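You operate a simulated robot arm through the tools that you are given. There is no shell and no other tool. Be economical: measure what you need, move in short steps, check, and stop when the job is done.

You are at the controls of a simulated two-armed robot. One attempt, no reset.

## Task
When the clock runs out, move the hot tray to the cooling board.
Fine: handle up, arm swung clear; the tile stays on the tray; switch off.

It is judged by the outcome, as a careful person would: the job done as asked, and still so three seconds after it is handed in. It fails if anything else is knocked over, pushed out of place, dropped, spilled or broken.

## Robot
Two 7-joint arms with two-finger parallel grippers on one trunk, on a base that drives. Base frame: it is fixed to the floor where the robot stands at the start and does not move with it; the origin is under the middle of the robot, x ahead of it, y to its left, z up. Readings come in m, degrees, newtons and seconds.
The left shoulder is at the start at [0.06, 0.143, 0.826], the right one opposite. With the tool pointing down near the work surface each hand reaches from about 0.26 to 0.7 m from the robot's upright axis, wherever it stands, measured 20 degrees to its own side. Places, roughly: cooling board [0.8, 0.3, 0.8]; cream tile (11x11x1 cm) [1, -0.1, 0.8]; flat press arm [1.1, -0.1, 1]; flat press display [0.8, 0, 0.7]; flat press handle [0.8, -0.2, 1]; flat press heat down key [0.8, -0.1, 0.7]; flat press heat up key [0.8, -0.1, 0.7]; flat press knob [0.9, -0.4, 0.7]; flat press switch [0.9, -0.3, 0.7]; flat press time down key [0.8, -0.1, 0.7]; flat press time up key [0.8, -0.1, 0.7]; wide waves sheet (18x10x3 cm) [0.9, -0.1, 0.8]. Payload 1.57 kg a hand.
The TCP of each hand is the grasp point between the finger pads, 0.03 m short of the fingertips. In the tool frame z runs along the fingers and y along their closing line. The gripper opens to 0.11 m. The fingers are 0.024 m wide and 0.012 m thick; the gripper's body (0.048 by 0.112 m) begins 0.078 m behind the TCP.
Orientation is that of the tool frame in the base frame, as [roll, pitch, yaw] about the fixed x, y, z axes, in that order (R = Rz(yaw) Ry(pitch) Rx(roll)). With the fingers straight down and closing along the base's y, the tool's x points along the base's -x, its y along +y and its z along -z.

## Interface
- The arms move only by the tool servo_tool. It takes "left_series", "right_series" or both (then of equal length, played together; a hand with none holds still); each is a list of rows, each a list of 7 numbers: the shift along the tool's x, y, z in cm, then the turn, a rotation vector about the tool's x, y, z in degrees, then the finger opening in cm, from 0 to 11. In form: [[x, y, z, rx, ry, rz, fingers], ...]. A call has 1 to 12 rows; each row shifts and turns the commanded pose from where the row before left it, along the tool's axes as they then stand. Each row takes 0.2 s and may step no farther than 0.05 m and 8.6 degrees from the row before; otherwise, or with a gripper value out of range, the whole call is refused. A pose out of reach is approached as far as the arm can. The call stops where the force on the tool passes 90 N (or 10 N more than at its start, if that is more) or the arm is blocked; 0.2 s more then pass. The fingers move at their own pace (about 0.045 m/s each) and stop on an object; they squeeze with about 39 N. The grip force told is the motor's: it shows also when the fingers shut on nothing. Time passes only in rows, and 0.2 s behind the last, so rows that do not move let the fingers close. The reply holds the time, the measured pose of the TCP, the force on the tool along the base axes, the opening and the grip force, in the units named above and with some noise, with the torque about the TCP (base axes, N m) and any sound that the robot's microphone picked up, and new pictures: "show" is both (left out), scene, wrist or none (wrist: the cameras of the hands that moved).
- Cameras (640 x 400 px; columns grow to the right, rows downward): "scene" is now at [0.0578, -0.0113, 1.4548]; the picture's right is [-0.10, -0.99, 0.00], its down [-0.58, 0.06, -0.82] and it looks along [0.81, -0.08, -0.58] (base axes); focal length 258 px, centre (320, 200). "left" rides on the left gripper at [0.07, -0.016, -0.141] in its tool frame; the picture's right is [0.23, 0.97, 0.00], its down [-0.85, 0.20, -0.48] and it looks along [-0.47, 0.11, 0.88] (tool axes); focal length 222 px, centre (320, 200). "right" rides on the right gripper at [0.07, 0.016, -0.141] in its tool frame; the picture's right is [-0.23, 0.97, 0.00], its down [-0.86, -0.20, -0.48] and it looks along [-0.47, -0.11, 0.88] (tool axes); focal length 222 px, centre (320, 200). There is no depth. A picture from a camera that has moved, and an enlarged one, comes with that camera's place and axes in the base frame and with its lens.
- move_column(by): slides the trunk up (or, below 0, down) by that many m; the arms and the scene camera ride with it, the base frame stays. It gives what a move gives, with no picture.
- roll_base(legs): drives the robot by 1 to 6 legs, each [ahead, left, turn to the left] in m, m and degrees, along the robot's own axes; the way and the turn of a leg run together, so that a leg with both is an arc; at most 1.5 m and 180 degrees a leg. The arms and the cameras ride along, it lands a little off, and it stops where it bumps. It gives what a move gives, and a new picture of the scene camera.
- pan_tilt(pan, tilt): turns the head with the scene camera to pan (to the left, within 86 degrees either way) and tilt (down, from -29 to 69), counted from straight ahead of the robot. It gives what a move gives, and a new picture of the scene camera.
- inspect(camera, box): a new picture of the part [left, top, right, bottom] of that camera's present view, enlarged. No time passes.
- job_done(): hands the job in; it is judged then, once.

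Go step by step. Nothing tells you exact positions but the pictures and the camera data: compare them with the known pose of the tool, close in by small moves and look again before you grip or let go. The budget is 120 turns and 260 pictures, counting those below and the enlarged ones. Unless the task says otherwise, let go and move clear before handing in, and close with one line.

The tools are called after ">>>" as a command line: name --argument value ..., lists and objects as JSON in quotes. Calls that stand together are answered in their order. servo_tool: Moves the arms, as the interface text tells. Its arguments: {"type":"object","properties":{"left_series":{"type":"array"},"right_series":{"type":"array"},"show":{"type":"string","enum":["both","scene","wrist","none"]}},"required":[]} The other tools are called the same way: move_column (by) slides the trunk up or down; roll_base (legs) drives the base; pan_tilt (pan, tilt) turns the head that bears the scene camera; inspect (camera, box) takes an enlarged picture of a part of a camera's view; job_done () hands the job in.

At the start:

```text
clock: 0.0
left_ee_pos: [0.4992, 0.1647, 0.9995]
left_orientation: [180.0, 0.0, 180.0]
left_ft_force: [-0.7, -0.2, -0.2]
left_torque: [-0.01, -0.01, 0.01]
left_grip_width: 0.1101
left_grasp_force: 0.1
right_ee_pos: [0.4306, -0.3143, 0.9999]
right_orientation: [180.0, 0.0, -180.0]
right_ft_force: [-0.9, -0.4, 0.4]
right_torque: [-0.01, 0.01, 0.01]
right_grip_width: 0.1099
right_grasp_force: 0.1
trunk travel left (down, up): [-0.425, 0.165]
robot x, y, heading: [-0.0002, -0.0001, -0.0]
head pan, tilt: [-6.0, 35.4]
```

scene: 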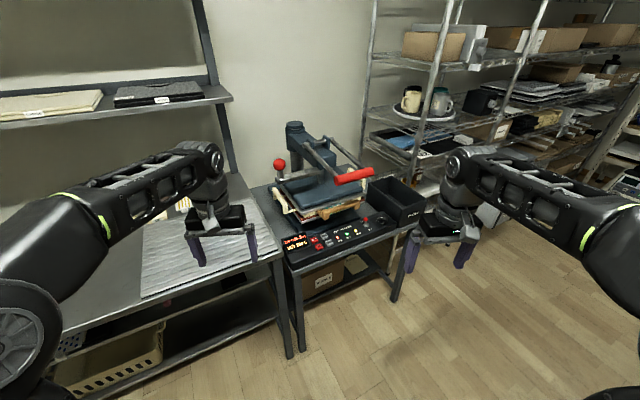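
right: 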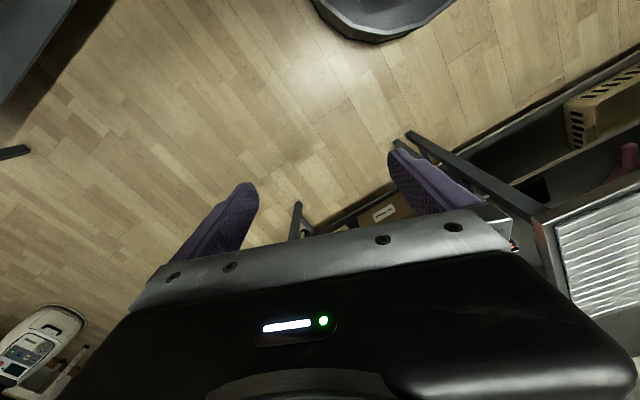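
left: 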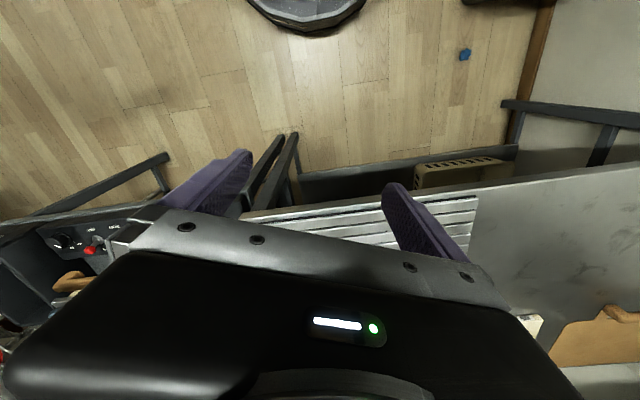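

I see a flat heat press on a small stand ahead-right and a cooling board on the table ahead-left. I'll enlarge the press and its panel first.

>>> inspect --camera "scene" --box '[240, 110, 440, 235]'

>>> inspect --camera "scene" --box '[270, 205, 390, 280]'

>>> inspect --camera "scene" --box '[120, 170, 300, 300]'

```text
3.20 times, centred on (340, 172) of scene
camera zoom: at [0.0578, -0.0113, 1.4548], right [-0.1, -0.99, 0.0], down [-0.58, 0.06, -0.82], along [0.81, -0.08, -0.58], focal length 825 px, centre (256, 288)
```

zoom: 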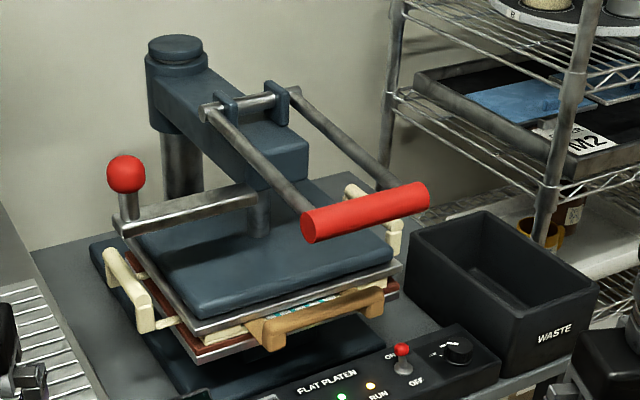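

```text
5.33 times, centred on (330, 242) of scene
camera zoom: at [0.0578, -0.0113, 1.4548], right [-0.1, -0.99, 0.0], down [-0.58, 0.06, -0.82], along [0.81, -0.08, -0.58], focal length 1376 px, centre (267, -27)
```

zoom: 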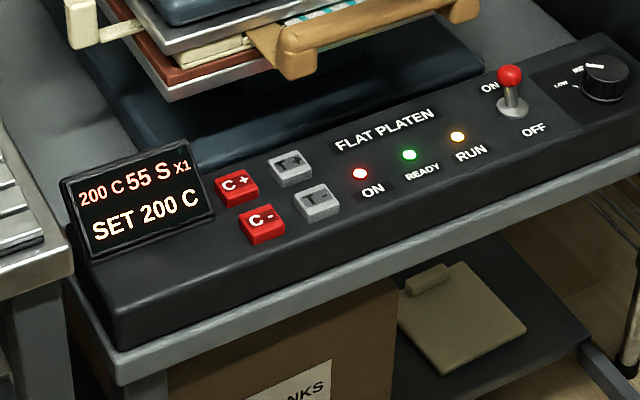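

```text
3.08 times, centred on (210, 235) of scene
camera zoom: at [0.0578, -0.0113, 1.4548], right [-0.1, -0.99, 0.0], down [-0.58, 0.06, -0.82], along [0.81, -0.08, -0.58], focal length 794 px, centre (658, 92)
```

zoom: 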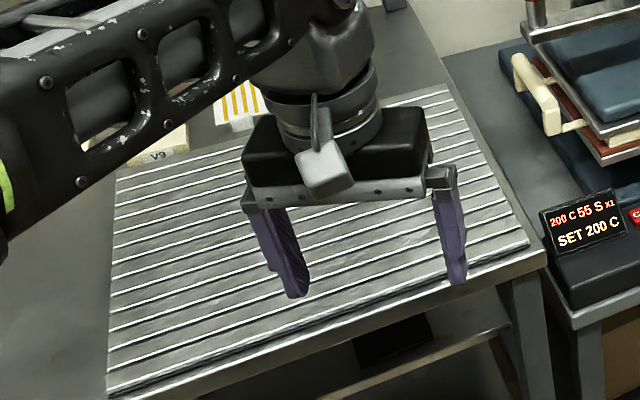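

The display shows about 55 s left, and the press and table are both turned roughly 20° from my axes. I'll look down to see how much room the base has in front before driving.

>>> pan_tilt --pan -6 --tilt 65

>>> pan_tilt --pan -6 --tilt 35.4

```text
clock: 0.9
left_ee_pos: [0.4986, 0.1651, 0.9989]
left_orientation: [-179.9, 0.0, -180.0]
left_ft_force: [0.5, -0.1, -0.6]
left_torque: [-0.03, -0.04, -0.01]
left_grip_width: 0.11
left_grasp_force: 0.1
right_ee_pos: [0.4304, -0.3138, 0.9999]
right_orientation: [-180.0, 0.0, -180.0]
right_ft_force: [1.1, -0.5, -0.1]
right_torque: [-0.01, 0.01, 0.0]
right_grip_width: 0.1098
right_grasp_force: 0.0
trunk travel left (down, up): [-0.425, 0.165]
robot x, y, heading: [-0.0045, 0.0002, 0.0]
head pan, tilt: [-6.0, 65.0]
camera scene: at [0.0308, -0.0085, 1.4156], right [-0.1, -0.99, 0.0], down [-0.9, 0.09, -0.42], along [0.42, -0.04, -0.91], focal length 258 px, centre (320, 200)
```

scene: 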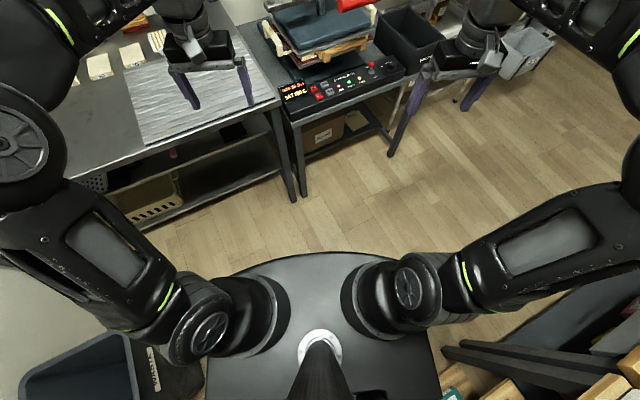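

```text
clock: 1.9
left_ee_pos: [0.499, 0.1641, 0.9992]
left_orientation: [-179.9, 0.0, 180.0]
left_ft_force: [-0.8, 0.4, -1.2]
left_torque: [-0.01, -0.01, -0.01]
left_grip_width: 0.1099
left_grasp_force: 0.1
right_ee_pos: [0.4299, -0.3139, 0.9994]
right_orientation: [-179.9, -0.1, -180.0]
right_ft_force: [0.2, 0.6, -0.4]
right_torque: [0.02, 0.01, -0.04]
right_grip_width: 0.11
right_grasp_force: 0.0
trunk travel left (down, up): [-0.425, 0.165]
robot x, y, heading: [0.0015, 0.0013, 0.1]
head pan, tilt: [-6.0, 35.4]
camera scene: at [0.0578, -0.0113, 1.4548], right [-0.1, -0.99, 0.0], down [-0.58, 0.06, -0.81], along [0.81, -0.09, -0.58], focal length 258 px, centre (320, 200)
```

scene: 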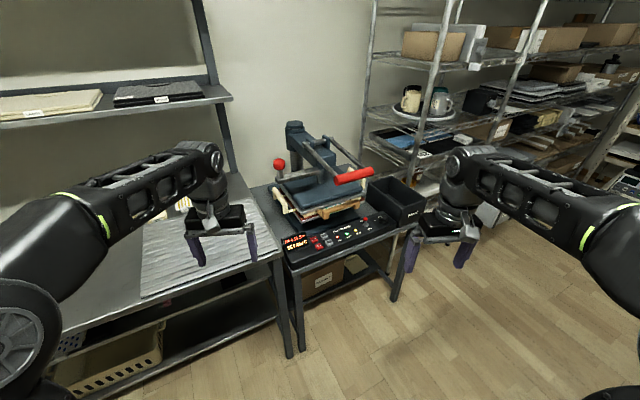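

The base front reaches about 0.28 m ahead of its axis, so I can move up close with care. I'll pull the hands back and up, then drive to a standoff facing the press.

>>> servo_tool --left_series '[[4, 0, -3, 0, 0, 0, 11], [4, 0, -3, 0, 0, 0, 11], [4, 0, -3, 0, 0, 0, 11]]' --right_series '[[3, 0, -3, 0, 0, 0, 11], [3, 0, -3, 0, 0, 0, 11], [3, 0, -3, 0, 0, 0, 11]]' --show "none"

>>> roll_base --legs '[[0.15, -0.25, 21], [0.1, -0.08, 0]]'

```text
clock: 2.7
left_ee_pos: [0.4618, 0.1639, 1.0099]
left_orientation: [-179.9, 0.2, 180.0]
left_ft_force: [-0.2, 1.2, 0.6]
left_torque: [-0.09, -0.07, 0.0]
left_grip_width: 0.11
left_grasp_force: 0.0
left hand out of reach, approached as far as the arm can: row 1, 2, 3
right_ee_pos: [0.401, -0.3147, 1.0318]
right_orientation: [179.7, 1.5, 179.7]
right_ft_force: [-1.3, -0.8, 0.8]
right_torque: [-0.06, -0.08, -0.02]
right_grip_width: 0.1101
right_grasp_force: 0.0
right hand out of reach, approached as far as the arm can: row 1, 2, 3
trunk travel left (down, up): [-0.425, 0.165]
robot x, y, heading: [0.0012, -0.0031, -0.1]
head pan, tilt: [-6.0, 35.4]
```

```text
clock: 5.5
left_ee_pos: [0.6868, 0.0629, 1.0087]
left_orientation: [179.9, 0.0, -159.7]
left_ft_force: [-1.1, -0.5, 0.6]
left_torque: [0.0, 0.01, -0.03]
left_grip_width: 0.1099
left_grasp_force: 0.0
right_ee_pos: [0.7963, -0.4087, 1.0296]
right_orientation: [179.6, 1.4, -159.9]
right_ft_force: [0.7, 0.5, 0.1]
right_torque: [-0.01, 0.07, -0.06]
right_grip_width: 0.1102
right_grasp_force: 0.1
trunk travel left (down, up): [-0.425, 0.165]
robot x, y, heading: [0.3081, -0.2529, 20.7]
head pan, tilt: [-6.0, 35.4]
camera scene: at [0.3666, -0.2439, 1.4548], right [0.25, -0.97, 0.0], down [-0.56, -0.14, -0.81], along [0.79, 0.2, -0.58], focal length 258 px, centre (320, 200)
```

scene: 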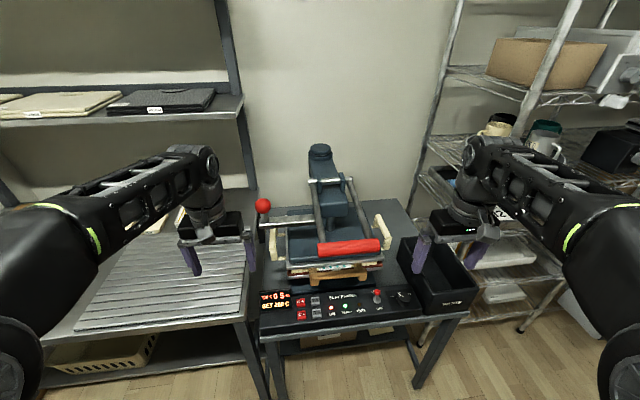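

>>> inspect --camera "scene" --box '[240, 190, 420, 302]'

>>> inspect --camera "scene" --box '[250, 240, 420, 340]'

>>> inspect --camera "scene" --box '[240, 130, 410, 240]'

```text
3.56 times, centred on (330, 246) of scene
camera zoom: at [0.3666, -0.2439, 1.4548], right [0.25, -0.97, 0.0], down [-0.56, -0.14, -0.81], along [0.79, 0.2, -0.58], focal length 917 px, centre (284, 36)
```

zoom: 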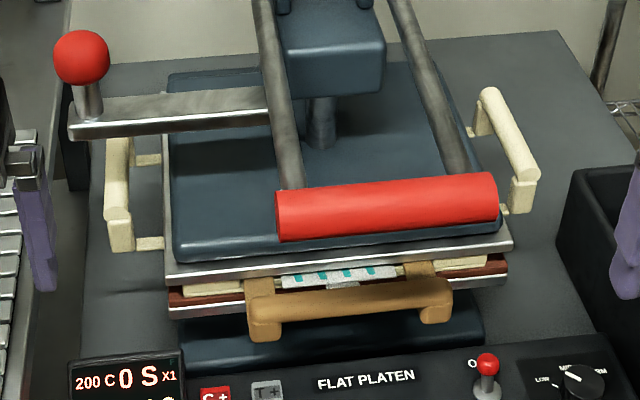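

```text
3.76 times, centred on (335, 290) of scene
camera zoom: at [0.3666, -0.2439, 1.4548], right [0.25, -0.97, 0.0], down [-0.56, -0.14, -0.81], along [0.79, 0.2, -0.58], focal length 971 px, centre (264, -139)
```

zoom: 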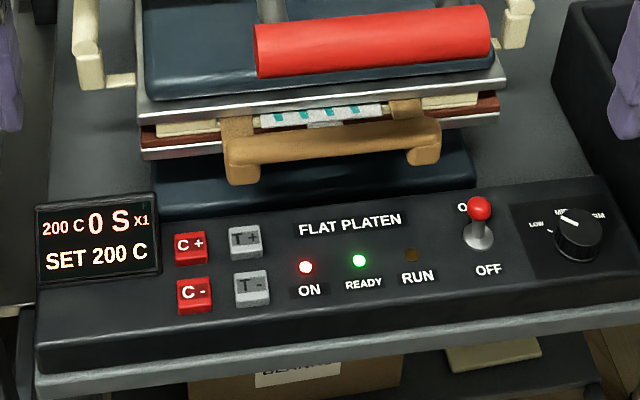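

```text
3.64 times, centred on (325, 185) of scene
camera zoom: at [0.3666, -0.2439, 1.4548], right [0.25, -0.97, 0.0], down [-0.56, -0.14, -0.81], along [0.79, 0.2, -0.58], focal length 938 px, centre (302, 254)
```

zoom: 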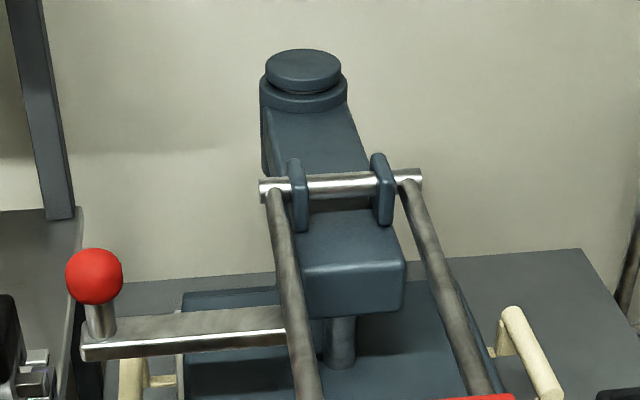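

The display already reads 0 s and RUN is out, so pressing is finished. The red lever bar is at about (0.82, -0.205, 1.00), with its pivot shaft at about (1.08, -0.10, 1.02). I'll raise the trunk, move up 0.10 m, and turn the right hand to grip the bar from above and in front.

>>> move_column --by 0.12

>>> roll_base --legs '[[0.1, 0, 0]]'

>>> servo_tool --right_series '[[0, 0, -1, 0, -7.5, 0, 11], [0, 0, -1, 0, -7.5, 0, 11], [0, 0, -1, 0, -7.5, 0, 11], [0, 0, -1, 0, -7.5, 0, 11], [0, 0, -1, 0, -7.5, 0, 11], [0, 0, -1, 0, -7.5, 0, 11]]' --show "none"

>>> servo_tool --right_series '[[0, 0, 0, 0, 0, 8.2, 11], [0, 0, 0, 0, 0, 8.2, 11], [0, 0, 0, 0, 0, 8.2, 11], [0, 0, 0, 0, 0, 8.2, 11], [0, 0, 0, 0, 0, 8.2, 11], [0, 0, 0, 0, 0, 8.2, 11], [0, 0, 0, 0, 0, 8.2, 11], [0, 0, 0, 0, 0, 8.2, 11], [0, 0, 0, 0, 0, 8.2, 11], [0, 0, 0, 0, 0, 8.2, 11], [0, 0, 0, 0, 0, 8, 11]]'

```text
clock: 7.0
left_ee_pos: [0.686, 0.0616, 1.1296]
left_orientation: [180.0, -0.1, -159.6]
left_ft_force: [-0.2, 0.1, 0.0]
left_torque: [-0.02, 0.0, 0.03]
left_grip_width: 0.1101
left_grasp_force: 0.1
right_ee_pos: [0.7956, -0.4083, 1.1497]
right_orientation: [179.6, 1.3, -160.0]
right_ft_force: [-0.4, -0.1, 0.0]
right_torque: [-0.02, 0.02, 0.01]
right_grip_width: 0.1102
right_grasp_force: 0.0
trunk travel left (down, up): [-0.545, 0.045]
robot x, y, heading: [0.3091, -0.2486, 20.6]
head pan, tilt: [-6.0, 35.4]
```

```text
clock: 8.2
left_ee_pos: [0.7864, 0.0992, 1.128]
left_orientation: [180.0, -0.2, -159.6]
left_ft_force: [0.8, 0.3, -0.1]
left_torque: [-0.01, 0.03, 0.04]
left_grip_width: 0.1099
left_grasp_force: 0.1
right_ee_pos: [0.8953, -0.3719, 1.1486]
right_orientation: [179.6, 1.4, -160.0]
right_ft_force: [-0.2, -1.2, -0.1]
right_torque: [0.0, -0.01, 0.03]
right_grip_width: 0.1101
right_grasp_force: 0.1
trunk travel left (down, up): [-0.545, 0.045]
robot x, y, heading: [0.4072, -0.2115, 20.1]
head pan, tilt: [-6.0, 35.4]
camera scene: at [0.4656, -0.2063, 1.5747], right [0.25, -0.97, 0.0], down [-0.56, -0.14, -0.81], along [0.79, 0.2, -0.58], focal length 258 px, centre (320, 200)
```

scene: 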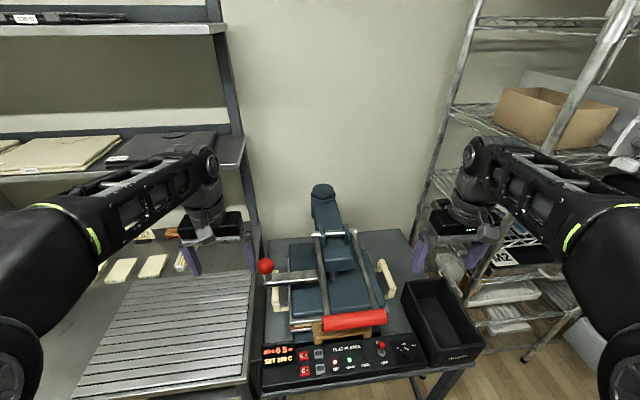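

```text
clock: 9.6
left_ee_pos: [0.7845, 0.0973, 1.1287]
left_orientation: [180.0, 0.1, -159.8]
left_ft_force: [-0.5, 0.5, 0.7]
left_torque: [-0.02, 0.0, 0.0]
left_grip_width: 0.1102
left_grasp_force: 0.0
right_ee_pos: [0.8754, -0.381, 1.2055]
right_orientation: [179.5, 46.5, -160.5]
right_ft_force: [0.2, -0.6, -1.9]
right_torque: [-0.01, 0.0, 0.01]
right_grip_width: 0.11
right_grasp_force: 0.1
trunk travel left (down, up): [-0.545, 0.045]
robot x, y, heading: [0.408, -0.2156, 20.1]
head pan, tilt: [-6.0, 35.4]
```

```text
clock: 12.0
left_ee_pos: [0.7842, 0.0977, 1.1296]
left_orientation: [-180.0, -0.1, -159.5]
left_ft_force: [-0.3, -0.3, -1.3]
left_torque: [0.0, 0.01, 0.01]
left_grip_width: 0.1101
left_grasp_force: 0.1
right_ee_pos: [0.8754, -0.3799, 1.2039]
right_orientation: [133.6, -0.5, 109.9]
right_ft_force: [-0.5, -0.2, 0.5]
right_torque: [-0.04, 0.02, 0.02]
right_grip_width: 0.1101
right_grasp_force: 0.1
trunk travel left (down, up): [-0.545, 0.045]
robot x, y, heading: [0.4029, -0.2163, 20.4]
head pan, tilt: [-6.0, 35.4]
camera scene: at [0.4636, -0.2068, 1.5748], right [0.25, -0.97, 0.0], down [-0.56, -0.14, -0.82], along [0.79, 0.2, -0.58], focal length 258 px, centre (320, 200)
camera right: at [0.7664, -0.3455, 1.3141], right [0.71, 0.01, 0.7], down [-0.16, -0.97, 0.18], along [0.68, -0.24, -0.69], focal length 222 px, centre (320, 200)
```

scene: 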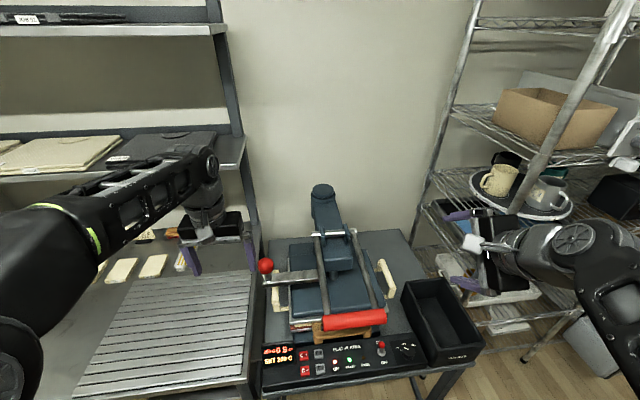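
right: 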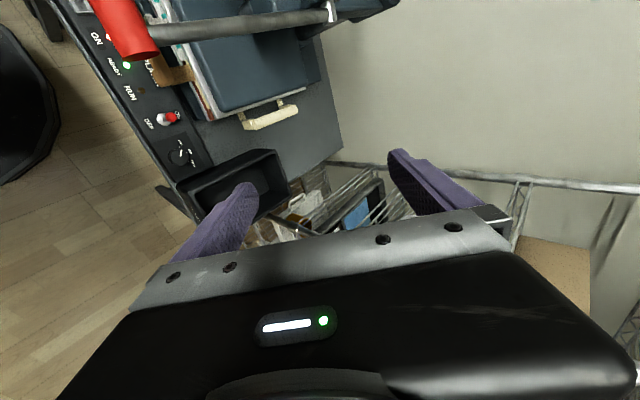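

The hand now points forward and down at 45° with its closing line upright. I'll move to a pre-grasp about 10 cm short of the bar.

>>> servo_tool --right_series '[[2.66, -2.06, 0.63, 0, 0, 0, 9], [2.66, -2.06, 0.63, 0, 0, 0, 9], [2.66, -2.06, 0.63, 0, 0, 0, 9], [2.66, -2.06, 0.63, 0, 0, 0, 9], [2.66, -2.06, 0.63, 0, 0, 0, 9], [2.66, -2.06, 0.63, 0, 0, 0, 9], [2.66, -2.06, 0.63, 0, 0, 0, 9]]'

```text
clock: 13.6
left_ee_pos: [0.7845, 0.098, 1.1271]
left_orientation: [-180.0, 0.0, -159.5]
left_ft_force: [0.6, 0.1, 0.2]
left_torque: [-0.02, 0.0, -0.01]
left_grip_width: 0.11
left_grasp_force: 0.0
right_ee_pos: [0.782, -0.207, 1.1069]
right_orientation: [141.8, -5.8, 110.7]
right_ft_force: [1.0, 0.8, -0.3]
right_torque: [-0.01, 0.03, 0.0]
right_grip_width: 0.09
right_grasp_force: 0.0
right hand out of reach, approached as far as the arm can: row 3, 4, 5, 6, 7
trunk travel left (down, up): [-0.545, 0.045]
robot x, y, heading: [0.4055, -0.2131, 20.3]
head pan, tilt: [-6.0, 35.4]
stopped in row 7 (right hand): the arm was blocked; the commanded pose is now the measured one
camera scene: at [0.464, -0.207, 1.5738], right [0.25, -0.97, 0.0], down [-0.56, -0.14, -0.81], along [0.79, 0.2, -0.58], focal length 258 px, centre (320, 200)
camera right: at [0.6917, -0.1786, 1.2333], right [0.82, 0.0, 0.58], down [-0.11, -0.98, 0.16], along [0.57, -0.2, -0.8], focal length 222 px, centre (320, 200)
```

scene: 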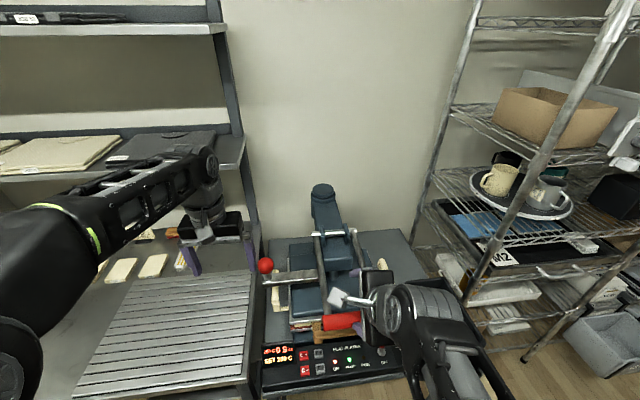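
right: 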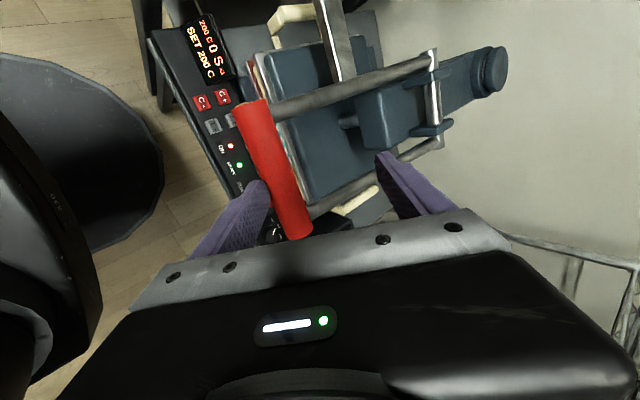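

The right hand is cramped too close to the trunk. I'll back the base off 0.10 m to free the reach.

>>> roll_base --legs '[[-0.1, 0, 0]]'

>>> servo_tool --right_series '[[0, 0, 0, -2.5, -2, 0, 9], [0, 0, 0, -2.5, -2, 0, 9], [0, 0, 0, -2.5, -2, 0, 9]]'

```text
clock: 14.8
left_ee_pos: [0.6916, 0.0643, 1.1295]
left_orientation: [-180.0, 0.2, -159.5]
left_ft_force: [0.0, 0.0, -0.3]
left_torque: [-0.01, -0.04, -0.01]
left_grip_width: 0.11
left_grasp_force: 0.0
right_ee_pos: [0.6892, -0.2381, 1.1083]
right_orientation: [141.4, -5.7, 111.1]
right_ft_force: [-0.4, -0.2, 0.0]
right_torque: [0.0, 0.0, -0.04]
right_grip_width: 0.09
right_grasp_force: 0.1
trunk travel left (down, up): [-0.545, 0.045]
robot x, y, heading: [0.3148, -0.2507, 20.4]
head pan, tilt: [-6.0, 35.4]
camera scene: at [0.37, -0.2416, 1.575], right [0.25, -0.97, 0.0], down [-0.56, -0.14, -0.82], along [0.79, 0.2, -0.58], focal length 258 px, centre (320, 200)
```

scene: 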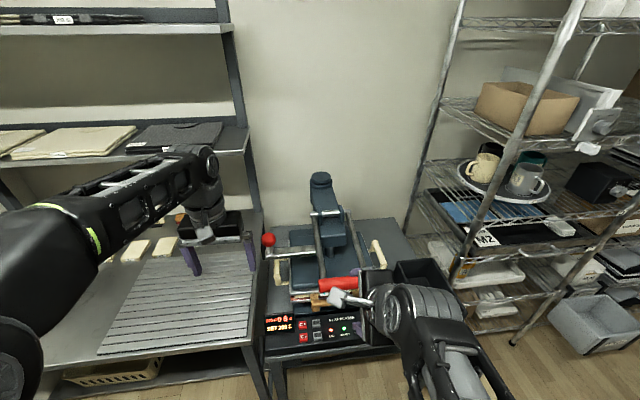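

```text
clock: 15.7
left_ee_pos: [0.6919, 0.0654, 1.128]
left_orientation: [179.9, 0.0, -159.3]
left_ft_force: [-0.1, -0.1, 0.3]
left_torque: [0.0, 0.0, 0.02]
left_grip_width: 0.11
left_grasp_force: 0.1
right_ee_pos: [0.6894, -0.2175, 1.0955]
right_orientation: [141.1, -5.9, 109.5]
right_ft_force: [0.1, 0.9, 0.2]
right_torque: [-0.02, 0.04, 0.01]
right_grip_width: 0.0901
right_grasp_force: 0.0
right hand out of reach, approached as far as the arm can: row 1, 2, 3
trunk travel left (down, up): [-0.545, 0.045]
robot x, y, heading: [0.3127, -0.2496, 20.3]
head pan, tilt: [-6.0, 35.4]
stopped in row 3 (right hand): the arm was blocked; the commanded pose is now the measured one
camera scene: at [0.3723, -0.241, 1.5732], right [0.25, -0.97, 0.0], down [-0.56, -0.15, -0.81], along [0.79, 0.2, -0.58], focal length 258 px, centre (320, 200)
camera right: at [0.598, -0.188, 1.2212], right [0.81, -0.02, 0.59], down [-0.14, -0.98, 0.16], along [0.57, -0.21, -0.79], focal length 222 px, centre (320, 200)
```

scene: 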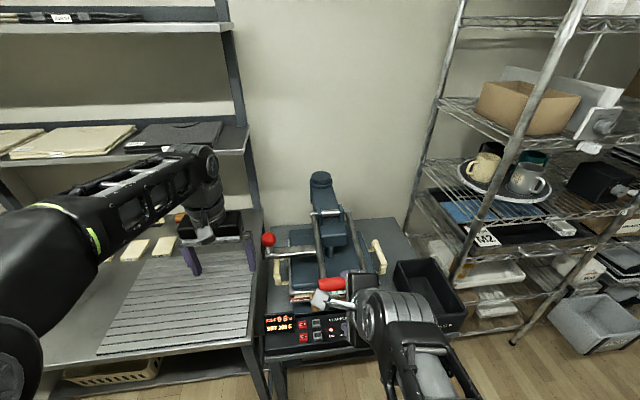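
right: 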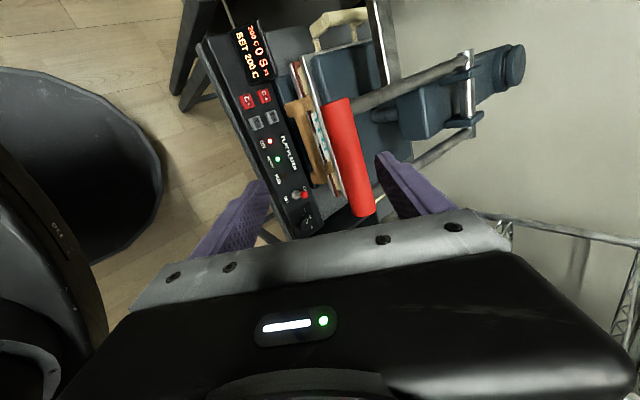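

The right camera confirms the bar at about (0.81, -0.20, 1.00). I'll centre the fingers on it and advance.

>>> servo_tool --right_series '[[0, 3.3, 0, 0, 0, 0, 9], [0, 0, 3, 0, 0, 0, 9], [0, 0, 3, 0, 0, 0, 9], [0, 0, 3, 0, 0, 0, 9], [0, 0, 2, 0, 0, 0, 9]]'

```text
clock: 16.9
left_ee_pos: [0.6916, 0.0663, 1.1282]
left_orientation: [179.9, 0.0, -159.4]
left_ft_force: [-0.5, 0.3, -0.4]
left_torque: [-0.01, 0.0, 0.0]
left_grip_width: 0.1101
left_grasp_force: 0.1
right_ee_pos: [0.7765, -0.1795, 1.035]
right_orientation: [140.7, -5.4, 109.5]
right_ft_force: [-0.9, 0.2, 0.2]
right_torque: [0.0, 0.01, 0.03]
right_grip_width: 0.09
right_grasp_force: 0.2
trunk travel left (down, up): [-0.545, 0.045]
robot x, y, heading: [0.3117, -0.2487, 20.7]
head pan, tilt: [-6.0, 35.4]
camera scene: at [0.3725, -0.2407, 1.5748], right [0.25, -0.97, 0.0], down [-0.56, -0.15, -0.81], along [0.79, 0.2, -0.58], focal length 258 px, centre (320, 200)
camera right: at [0.6846, -0.1497, 1.1594], right [0.81, -0.02, 0.59], down [-0.14, -0.98, 0.16], along [0.58, -0.21, -0.79], focal length 222 px, centre (320, 200)
```

scene: 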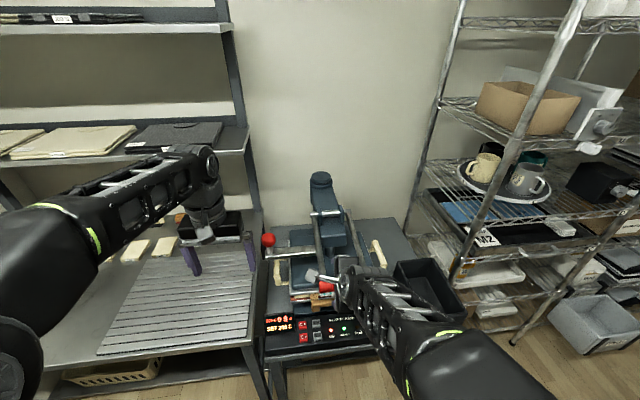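
right: 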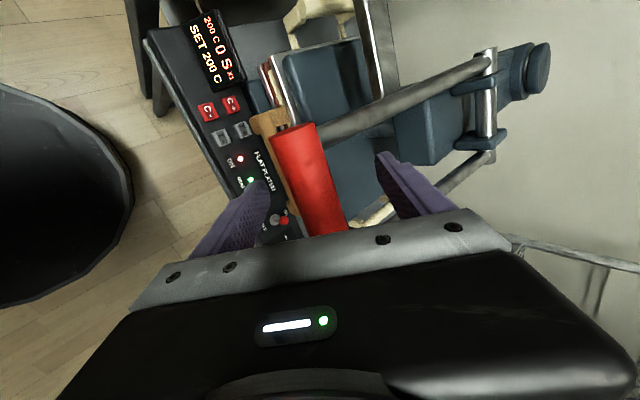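

The bar sits between the fingers with about 4 cm left to go. I'll shift slightly right, advance and close.

>>> servo_tool --right_series '[[-2, 0, 2, 0, 0, 0, 9], [0, 0, 2.2, 0, 0, 0, 9], [0, 0, 0, 0, 0, 0, 3], [0, 0, 0, 0, 0, 0, 3], [0, 0, 0, 0, 0, 0, 3], [0, 0, 0, 0, 0, 0, 3]]'

```text
clock: 18.3
left_ee_pos: [0.6925, 0.0675, 1.1295]
left_orientation: [-179.9, 0.0, -159.3]
left_ft_force: [0.1, -0.3, 0.9]
left_torque: [0.02, 0.03, 0.02]
left_grip_width: 0.11
left_grasp_force: 0.1
right_ee_pos: [0.8082, -0.1878, 0.9983]
right_orientation: [141.0, -5.5, 109.6]
right_ft_force: [-6.2, 0.8, -12.0]
right_torque: [0.09, -0.48, 0.07]
right_grip_width: 0.0403
right_grasp_force: 5.7
trunk travel left (down, up): [-0.545, 0.045]
robot x, y, heading: [0.3114, -0.2507, 20.2]
head pan, tilt: [-6.0, 35.4]
camera scene: at [0.3719, -0.2407, 1.5747], right [0.25, -0.97, 0.0], down [-0.56, -0.15, -0.82], along [0.79, 0.2, -0.58], focal length 258 px, centre (320, 200)
camera right: at [0.7159, -0.1589, 1.124], right [0.81, -0.01, 0.59], down [-0.14, -0.98, 0.16], along [0.57, -0.21, -0.79], focal length 222 px, centre (320, 200)
```

scene: 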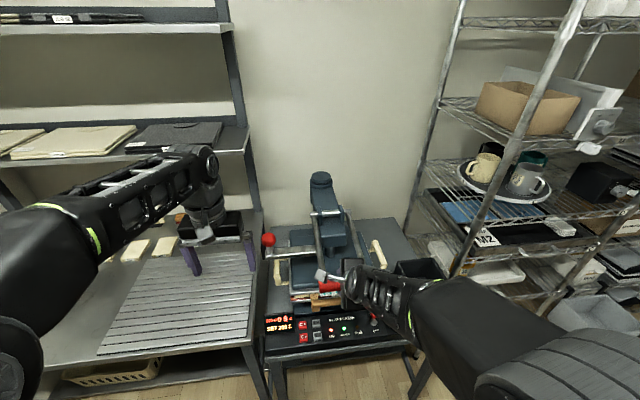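
right: 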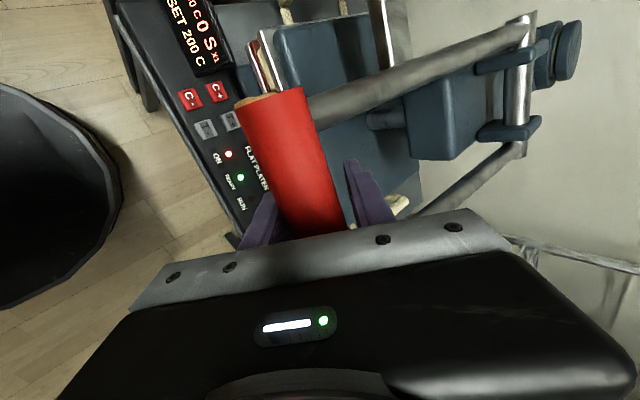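

I have the bar at 4.0 cm width. I'll hold it as a loose cage and lift along its arc.

>>> servo_tool --right_series '[[0, 2.5, -3.08, 0, 0, 0, 4.2], [0, 2.9, -2.7, 0, 0, 0, 4.2], [0, 3.25, -2.27, 0, 0, 0, 4.2]]'

```text
clock: 19.1
left_ee_pos: [0.6925, 0.0656, 1.1298]
left_orientation: [-180.0, 0.0, -159.4]
left_ft_force: [-0.2, 0.5, 1.3]
left_torque: [0.01, 0.01, -0.01]
left_grip_width: 0.11
left_grasp_force: 0.1
right_ee_pos: [0.8288, -0.1893, 1.1194]
right_orientation: [140.3, -5.5, 109.4]
right_ft_force: [-0.3, -0.9, -0.3]
right_torque: [0.04, 0.0, 0.01]
right_grip_width: 0.0417
right_grasp_force: 0.1
trunk travel left (down, up): [-0.545, 0.045]
robot x, y, heading: [0.312, -0.2484, 20.4]
head pan, tilt: [-6.0, 35.4]
camera scene: at [0.3723, -0.2407, 1.5749], right [0.25, -0.97, 0.0], down [-0.56, -0.15, -0.82], along [0.79, 0.2, -0.58], focal length 258 px, centre (320, 200)
camera right: at [0.7364, -0.1611, 1.2441], right [0.8, -0.02, 0.6], down [-0.14, -0.98, 0.16], along [0.58, -0.21, -0.79], focal length 222 px, centre (320, 200)
```

scene: 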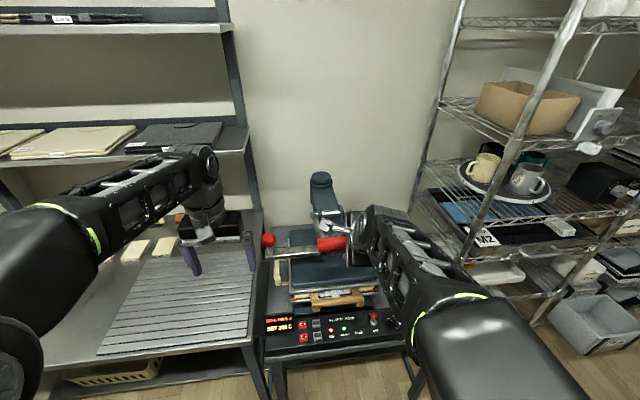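
right: 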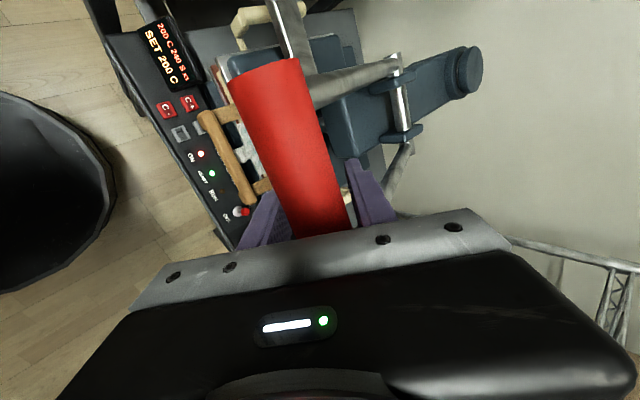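

The lever follows freely. I'll continue along the arc.

>>> servo_tool --right_series '[[0, 3.53, -1.8, 0, 0, 0, 4.2], [0, 3.75, -1.29, 0, 0, 0, 4.2], [0, 3.9, -0.76, 0, 0, 0, 4.2], [0, 3.95, -0.21, 0, 0, 0, 4.2], [0, 3.95, 0.35, 0, 0, 0, 4.2]]'

```text
clock: 20.3
left_ee_pos: [0.6935, 0.0655, 1.1282]
left_orientation: [-180.0, -0.1, -159.5]
left_ft_force: [1.0, 0.0, 0.2]
left_torque: [-0.03, 0.03, -0.02]
left_grip_width: 0.1099
left_grasp_force: 0.0
right_ee_pos: [0.9499, -0.1603, 1.2643]
right_orientation: [140.6, -5.5, 109.5]
right_ft_force: [1.7, -0.3, 0.5]
right_torque: [-0.05, 0.16, 0.04]
right_grip_width: 0.045
right_grasp_force: 1.4
trunk travel left (down, up): [-0.545, 0.045]
robot x, y, heading: [0.3152, -0.2513, 20.4]
head pan, tilt: [-6.0, 35.4]
camera scene: at [0.3738, -0.2402, 1.5748], right [0.25, -0.97, 0.0], down [-0.56, -0.15, -0.81], along [0.79, 0.2, -0.58], focal length 258 px, centre (320, 200)
camera right: at [0.858, -0.1307, 1.3887], right [0.81, -0.02, 0.59], down [-0.14, -0.98, 0.16], along [0.58, -0.21, -0.79], focal length 222 px, centre (320, 200)
```

scene: 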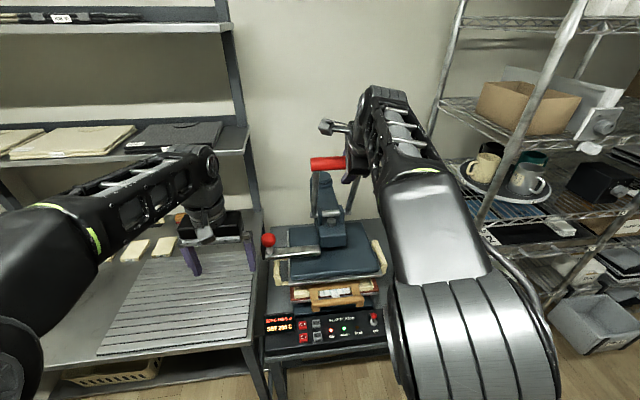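
right: 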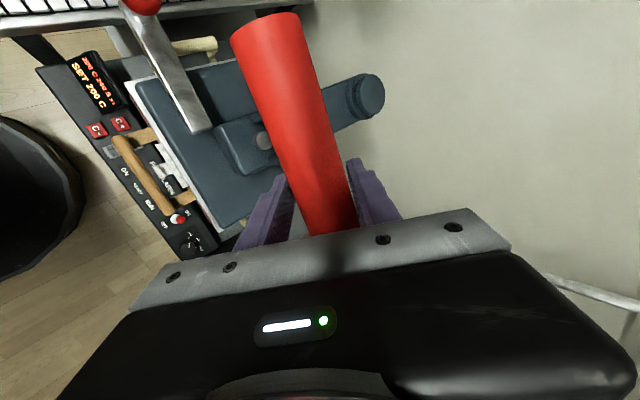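

The platen has lifted and the tray shows below it. I'll push the lever further to find its stop.

>>> servo_tool --right_series '[[0, 3.0, 0.7, 0, 0, 0, 4.4], [0, 2.0, 0.8, 0, 0, 0, 4.4]]'

>>> inspect --camera "scene" --box '[240, 140, 420, 350]'

```text
clock: 20.9
left_ee_pos: [0.6858, 0.0629, 1.1321]
left_orientation: [179.9, 0.3, -159.6]
left_ft_force: [-0.2, -0.5, 0.7]
left_torque: [0.0, 0.01, 0.0]
left_grip_width: 0.11
left_grasp_force: 0.0
right_ee_pos: [0.9842, -0.1483, 1.2866]
right_orientation: [140.9, -5.5, 109.8]
right_ft_force: [-42.7, -13.4, -6.5]
right_torque: [-0.06, -0.01, 0.56]
right_grip_width: 0.0788
right_grasp_force: 19.8
trunk travel left (down, up): [-0.545, 0.045]
robot x, y, heading: [0.3136, -0.2505, 20.5]
head pan, tilt: [-6.0, 35.4]
camera scene: at [0.3636, -0.2437, 1.575], right [0.25, -0.97, 0.0], down [-0.56, -0.14, -0.82], along [0.79, 0.2, -0.57], focal length 258 px, centre (320, 200)
camera right: at [0.8921, -0.12, 1.4127], right [0.81, -0.01, 0.59], down [-0.14, -0.98, 0.16], along [0.57, -0.21, -0.79], focal length 222 px, centre (320, 200)
```

scene: 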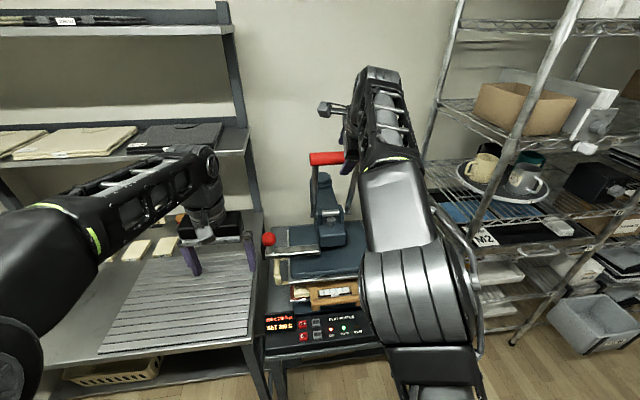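
right: 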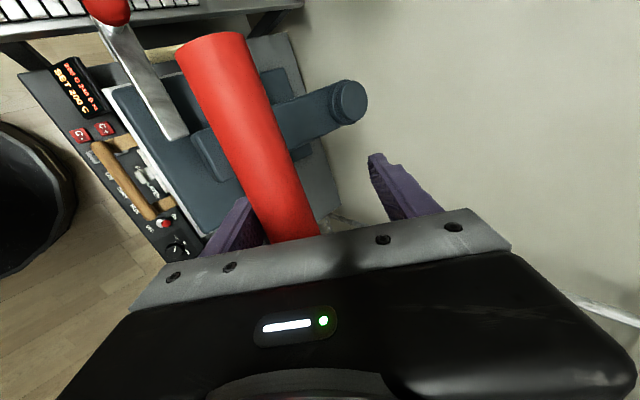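

```text
1.90 times, centred on (330, 245) of scene
camera zoom: at [0.3636, -0.2437, 1.575], right [0.25, -0.97, 0.0], down [-0.56, -0.14, -0.82], along [0.79, 0.2, -0.57], focal length 491 px, centre (301, 114)
```

zoom: 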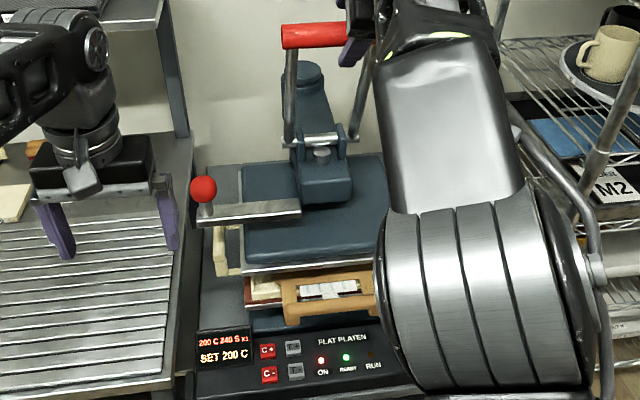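

The lever hit its stop, since the force jumped and the bar spread the fingers. I'll open, relax and withdraw, then check the lever stays up.

>>> servo_tool --right_series '[[0, -1, 0, 0, 0, 0, 10], [0, -1, 0, 0, 0, 0, 10], [0, 0, 0, 0, 0, 0, 10], [0, 0, -3, 0, 0, 0, 10], [0, 0, -3, 0, 0, 0, 10], [0, 0, -3, 0, 0, 0, 10], [-3, 0, -3, 0, 0, 0, 10], [-4, 0, -2, 0, 0, 0, 10], [-4, -2, 0, 0, 0, 0, 10], [-4, -2, 0, 0, 0, 0, 10]]'

```text
clock: 23.1
left_ee_pos: [0.6929, 0.0646, 1.1307]
left_orientation: [179.9, 0.0, -159.5]
left_ft_force: [-0.3, 0.6, -0.3]
left_torque: [0.03, 0.02, 0.0]
left_grip_width: 0.1101
left_grasp_force: 0.0
right_ee_pos: [0.9206, -0.3432, 1.34]
right_orientation: [140.7, -5.5, 109.5]
right_ft_force: [0.8, 0.2, 0.1]
right_torque: [0.01, 0.01, 0.03]
right_grip_width: 0.0998
right_grasp_force: 0.1
trunk travel left (down, up): [-0.545, 0.045]
robot x, y, heading: [0.3127, -0.253, 20.6]
head pan, tilt: [-6.0, 35.4]
camera scene: at [0.3723, -0.2423, 1.5748], right [0.25, -0.97, 0.0], down [-0.56, -0.14, -0.82], along [0.79, 0.2, -0.58], focal length 258 px, centre (320, 200)
camera right: at [0.8287, -0.3138, 1.4661], right [0.81, -0.02, 0.59], down [-0.14, -0.98, 0.16], along [0.58, -0.21, -0.79], focal length 222 px, centre (320, 200)
```

scene: 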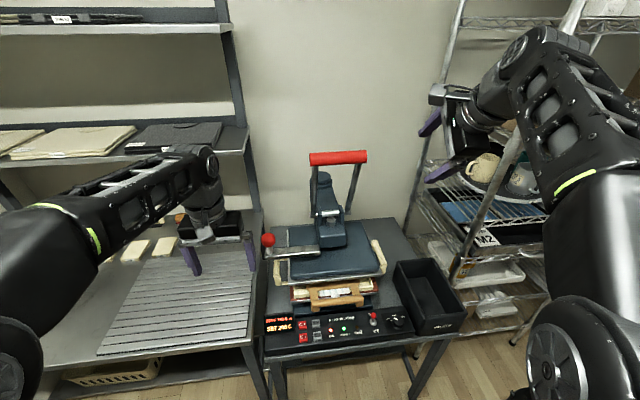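
right: 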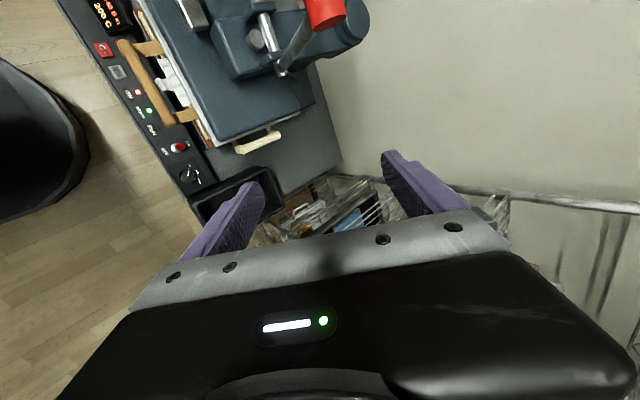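

>>> inspect --camera "scene" --box '[250, 215, 410, 315]'

>>> inspect --camera "scene" --box '[250, 145, 410, 245]'

>>> inspect --camera "right" --box '[80, 0, 360, 175]'

```text
4.00 times, centred on (330, 265) of scene
camera zoom: at [0.3723, -0.2423, 1.5748], right [0.25, -0.97, 0.0], down [-0.56, -0.14, -0.82], along [0.79, 0.2, -0.58], focal length 1032 px, centre (280, -60)
```

zoom: 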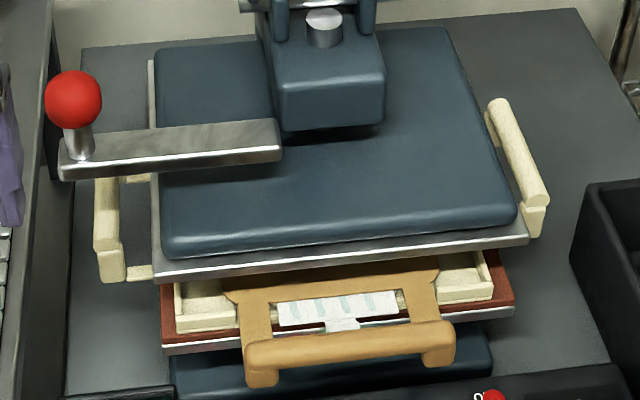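

```text
4.00 times, centred on (330, 195) of scene
camera zoom: at [0.3723, -0.2423, 1.5748], right [0.25, -0.97, 0.0], down [-0.56, -0.14, -0.82], along [0.79, 0.2, -0.58], focal length 1032 px, centre (280, 220)
```

zoom: 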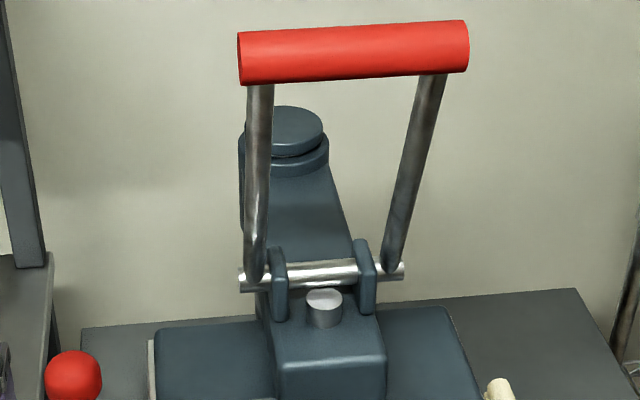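

```text
2.29 times, centred on (220, 88) of right
camera zoom: at [0.8287, -0.3138, 1.4661], right [0.81, -0.02, 0.59], down [-0.14, -0.98, 0.16], along [0.58, -0.21, -0.79], focal length 508 px, centre (549, 457)
```

zoom: 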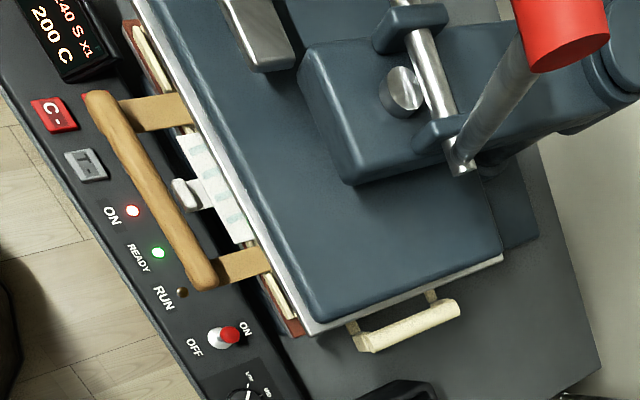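

The lever stays up. Next is the swing arm: the ball knob is at about (0.88, 0.05, 1.02) and the post axis at about (1.29, -0.015). I'll turn the right hand back to point down and shift the base left so that hand can take the ball and pull it right, away from the board.

>>> servo_tool --right_series '[[0, 0, 0, 0, 0, -8.2, 9], [0, 0, 0, 0, 0, -8.2, 9], [0, 0, 0, 0, 0, -8.2, 9], [0, 0, 0, 0, 0, -8.2, 9], [0, 0, 0, 0, 0, -8.2, 9], [0, 0, 0, 0, 0, -8.2, 9], [0, 0, 0, 0, 0, -8.2, 9], [0, 0, 0, 0, 0, -8.2, 9], [0, 0, 0, 0, 0, -8.2, 9], [0, 0, 0, 0, 0, -8.2, 9], [0, 0, 0, 0, 0, -8, 9]]' --show "none"

>>> servo_tool --right_series '[[2, 0, 0, 0, 7.5, 0, 9], [2, 0, 0, 0, 7.5, 0, 9], [2, 0, 0, 0, 7.5, 0, 9], [2, 0, 0, 0, 7.5, 0, 9], [0, 0, 0, 0, 5, 0, 9]]' --show "none"

>>> roll_base --legs '[[0, 0.15, 0]]'

```text
clock: 25.5
left_ee_pos: [0.6915, 0.0655, 1.1294]
left_orientation: [-180.0, 0.0, -159.5]
left_ft_force: [0.5, -0.4, 0.1]
left_torque: [0.01, -0.01, -0.01]
left_grip_width: 0.1098
left_grasp_force: 0.0
right_ee_pos: [0.9182, -0.3408, 1.3419]
right_orientation: [173.0, 39.1, -164.6]
right_ft_force: [0.1, -0.3, 0.7]
right_torque: [0.01, -0.01, 0.01]
right_grip_width: 0.0899
right_grasp_force: 0.1
trunk travel left (down, up): [-0.545, 0.045]
robot x, y, heading: [0.3135, -0.2488, 20.5]
head pan, tilt: [-6.0, 35.4]
```

```text
clock: 26.7
left_ee_pos: [0.6924, 0.0663, 1.13]
left_orientation: [-179.9, 0.0, -159.4]
left_ft_force: [0.1, 0.5, -0.1]
left_torque: [-0.02, 0.04, 0.0]
left_grip_width: 0.1103
left_grasp_force: 0.0
right_ee_pos: [0.9053, -0.3388, 1.2272]
right_orientation: [172.6, 17.0, -161.9]
right_ft_force: [0.7, -0.3, -0.6]
right_torque: [0.03, 0.08, 0.02]
right_grip_width: 0.0901
right_grasp_force: 0.1
right hand out of reach, approached as far as the arm can: row 2, 3, 4, 5
trunk travel left (down, up): [-0.545, 0.045]
robot x, y, heading: [0.3142, -0.2496, 20.6]
head pan, tilt: [-6.0, 35.4]
```

```text
clock: 28.1
left_ee_pos: [0.6415, 0.2029, 1.129]
left_orientation: [-179.9, 0.0, -159.6]
left_ft_force: [-1.0, 0.5, 0.5]
left_torque: [-0.04, -0.04, 0.0]
left_grip_width: 0.1098
left_grasp_force: 0.0
right_ee_pos: [0.8527, -0.2012, 1.2284]
right_orientation: [172.4, 17.2, -162.1]
right_ft_force: [0.0, 0.0, -1.0]
right_torque: [-0.05, 0.02, 0.01]
right_grip_width: 0.0903
right_grasp_force: 0.2
trunk travel left (down, up): [-0.545, 0.045]
robot x, y, heading: [0.2673, -0.1146, 20.6]
head pan, tilt: [-6.0, 35.4]
camera scene: at [0.32, -0.1012, 1.5748], right [0.25, -0.97, 0.0], down [-0.56, -0.14, -0.82], along [0.79, 0.2, -0.58], focal length 258 px, centre (320, 200)
```

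scene: 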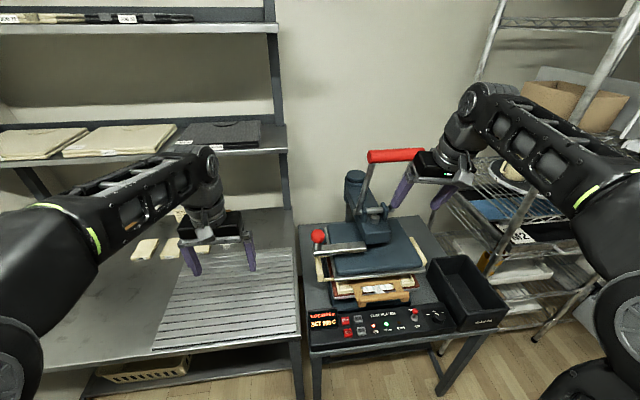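

The ball resolves consistently at (0.877, 0.046, 1.03). I'll lower and straighten the right hand, bring it in front of the ball, and look.

>>> servo_tool --right_series '[[4, 0, 2, 0, 0, 0, 9], [3, 1, 3, 2.5, 5.7, 0, 9], [3, 1, 3, 2.5, 5.7, 0, 9], [1, 3, 2, 2.5, 5.7, 0, 9], [0, 4.5, 0, 0, 0, 0, 9], [0, 4.5, 0, 0, 0, 0, 9], [0, 4, 0, 0, 0, 0, 9]]'

```text
clock: 29.7
left_ee_pos: [0.6412, 0.2024, 1.1285]
left_orientation: [-180.0, 0.0, -159.6]
left_ft_force: [0.0, 0.3, 0.5]
left_torque: [-0.01, -0.02, -0.02]
left_grip_width: 0.1101
left_grasp_force: 0.1
right_ee_pos: [0.7114, -0.0437, 1.1073]
right_orientation: [-179.8, 0.2, -161.1]
right_ft_force: [0.1, -0.6, 0.3]
right_torque: [-0.01, 0.01, -0.01]
right_grip_width: 0.0899
right_grasp_force: 0.2
trunk travel left (down, up): [-0.545, 0.045]
robot x, y, heading: [0.2583, -0.1129, 20.4]
head pan, tilt: [-6.0, 35.4]
camera scene: at [0.3204, -0.1021, 1.5748], right [0.25, -0.97, 0.0], down [-0.56, -0.14, -0.82], along [0.79, 0.2, -0.58], focal length 258 px, centre (320, 200)
camera right: at [0.6399, -0.0495, 1.2476], right [-0.1, 0.99, 0.0], down [0.87, 0.09, 0.48], along [0.48, 0.05, -0.88], focal length 222 px, centre (320, 200)
```

scene: 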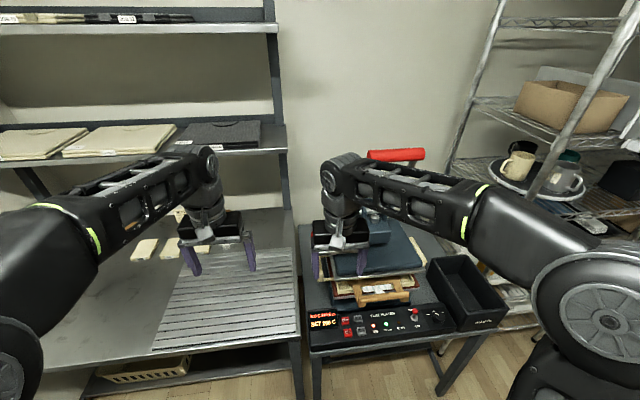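
right: 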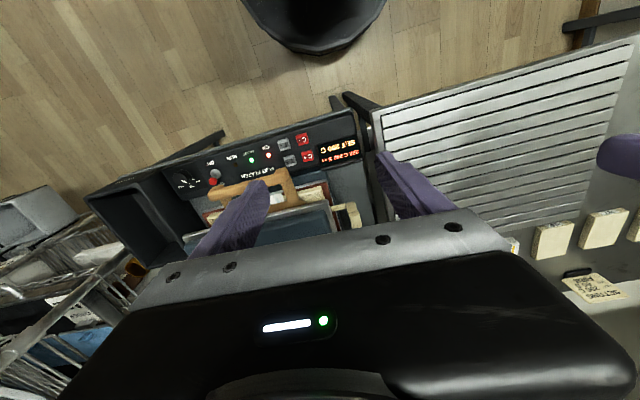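

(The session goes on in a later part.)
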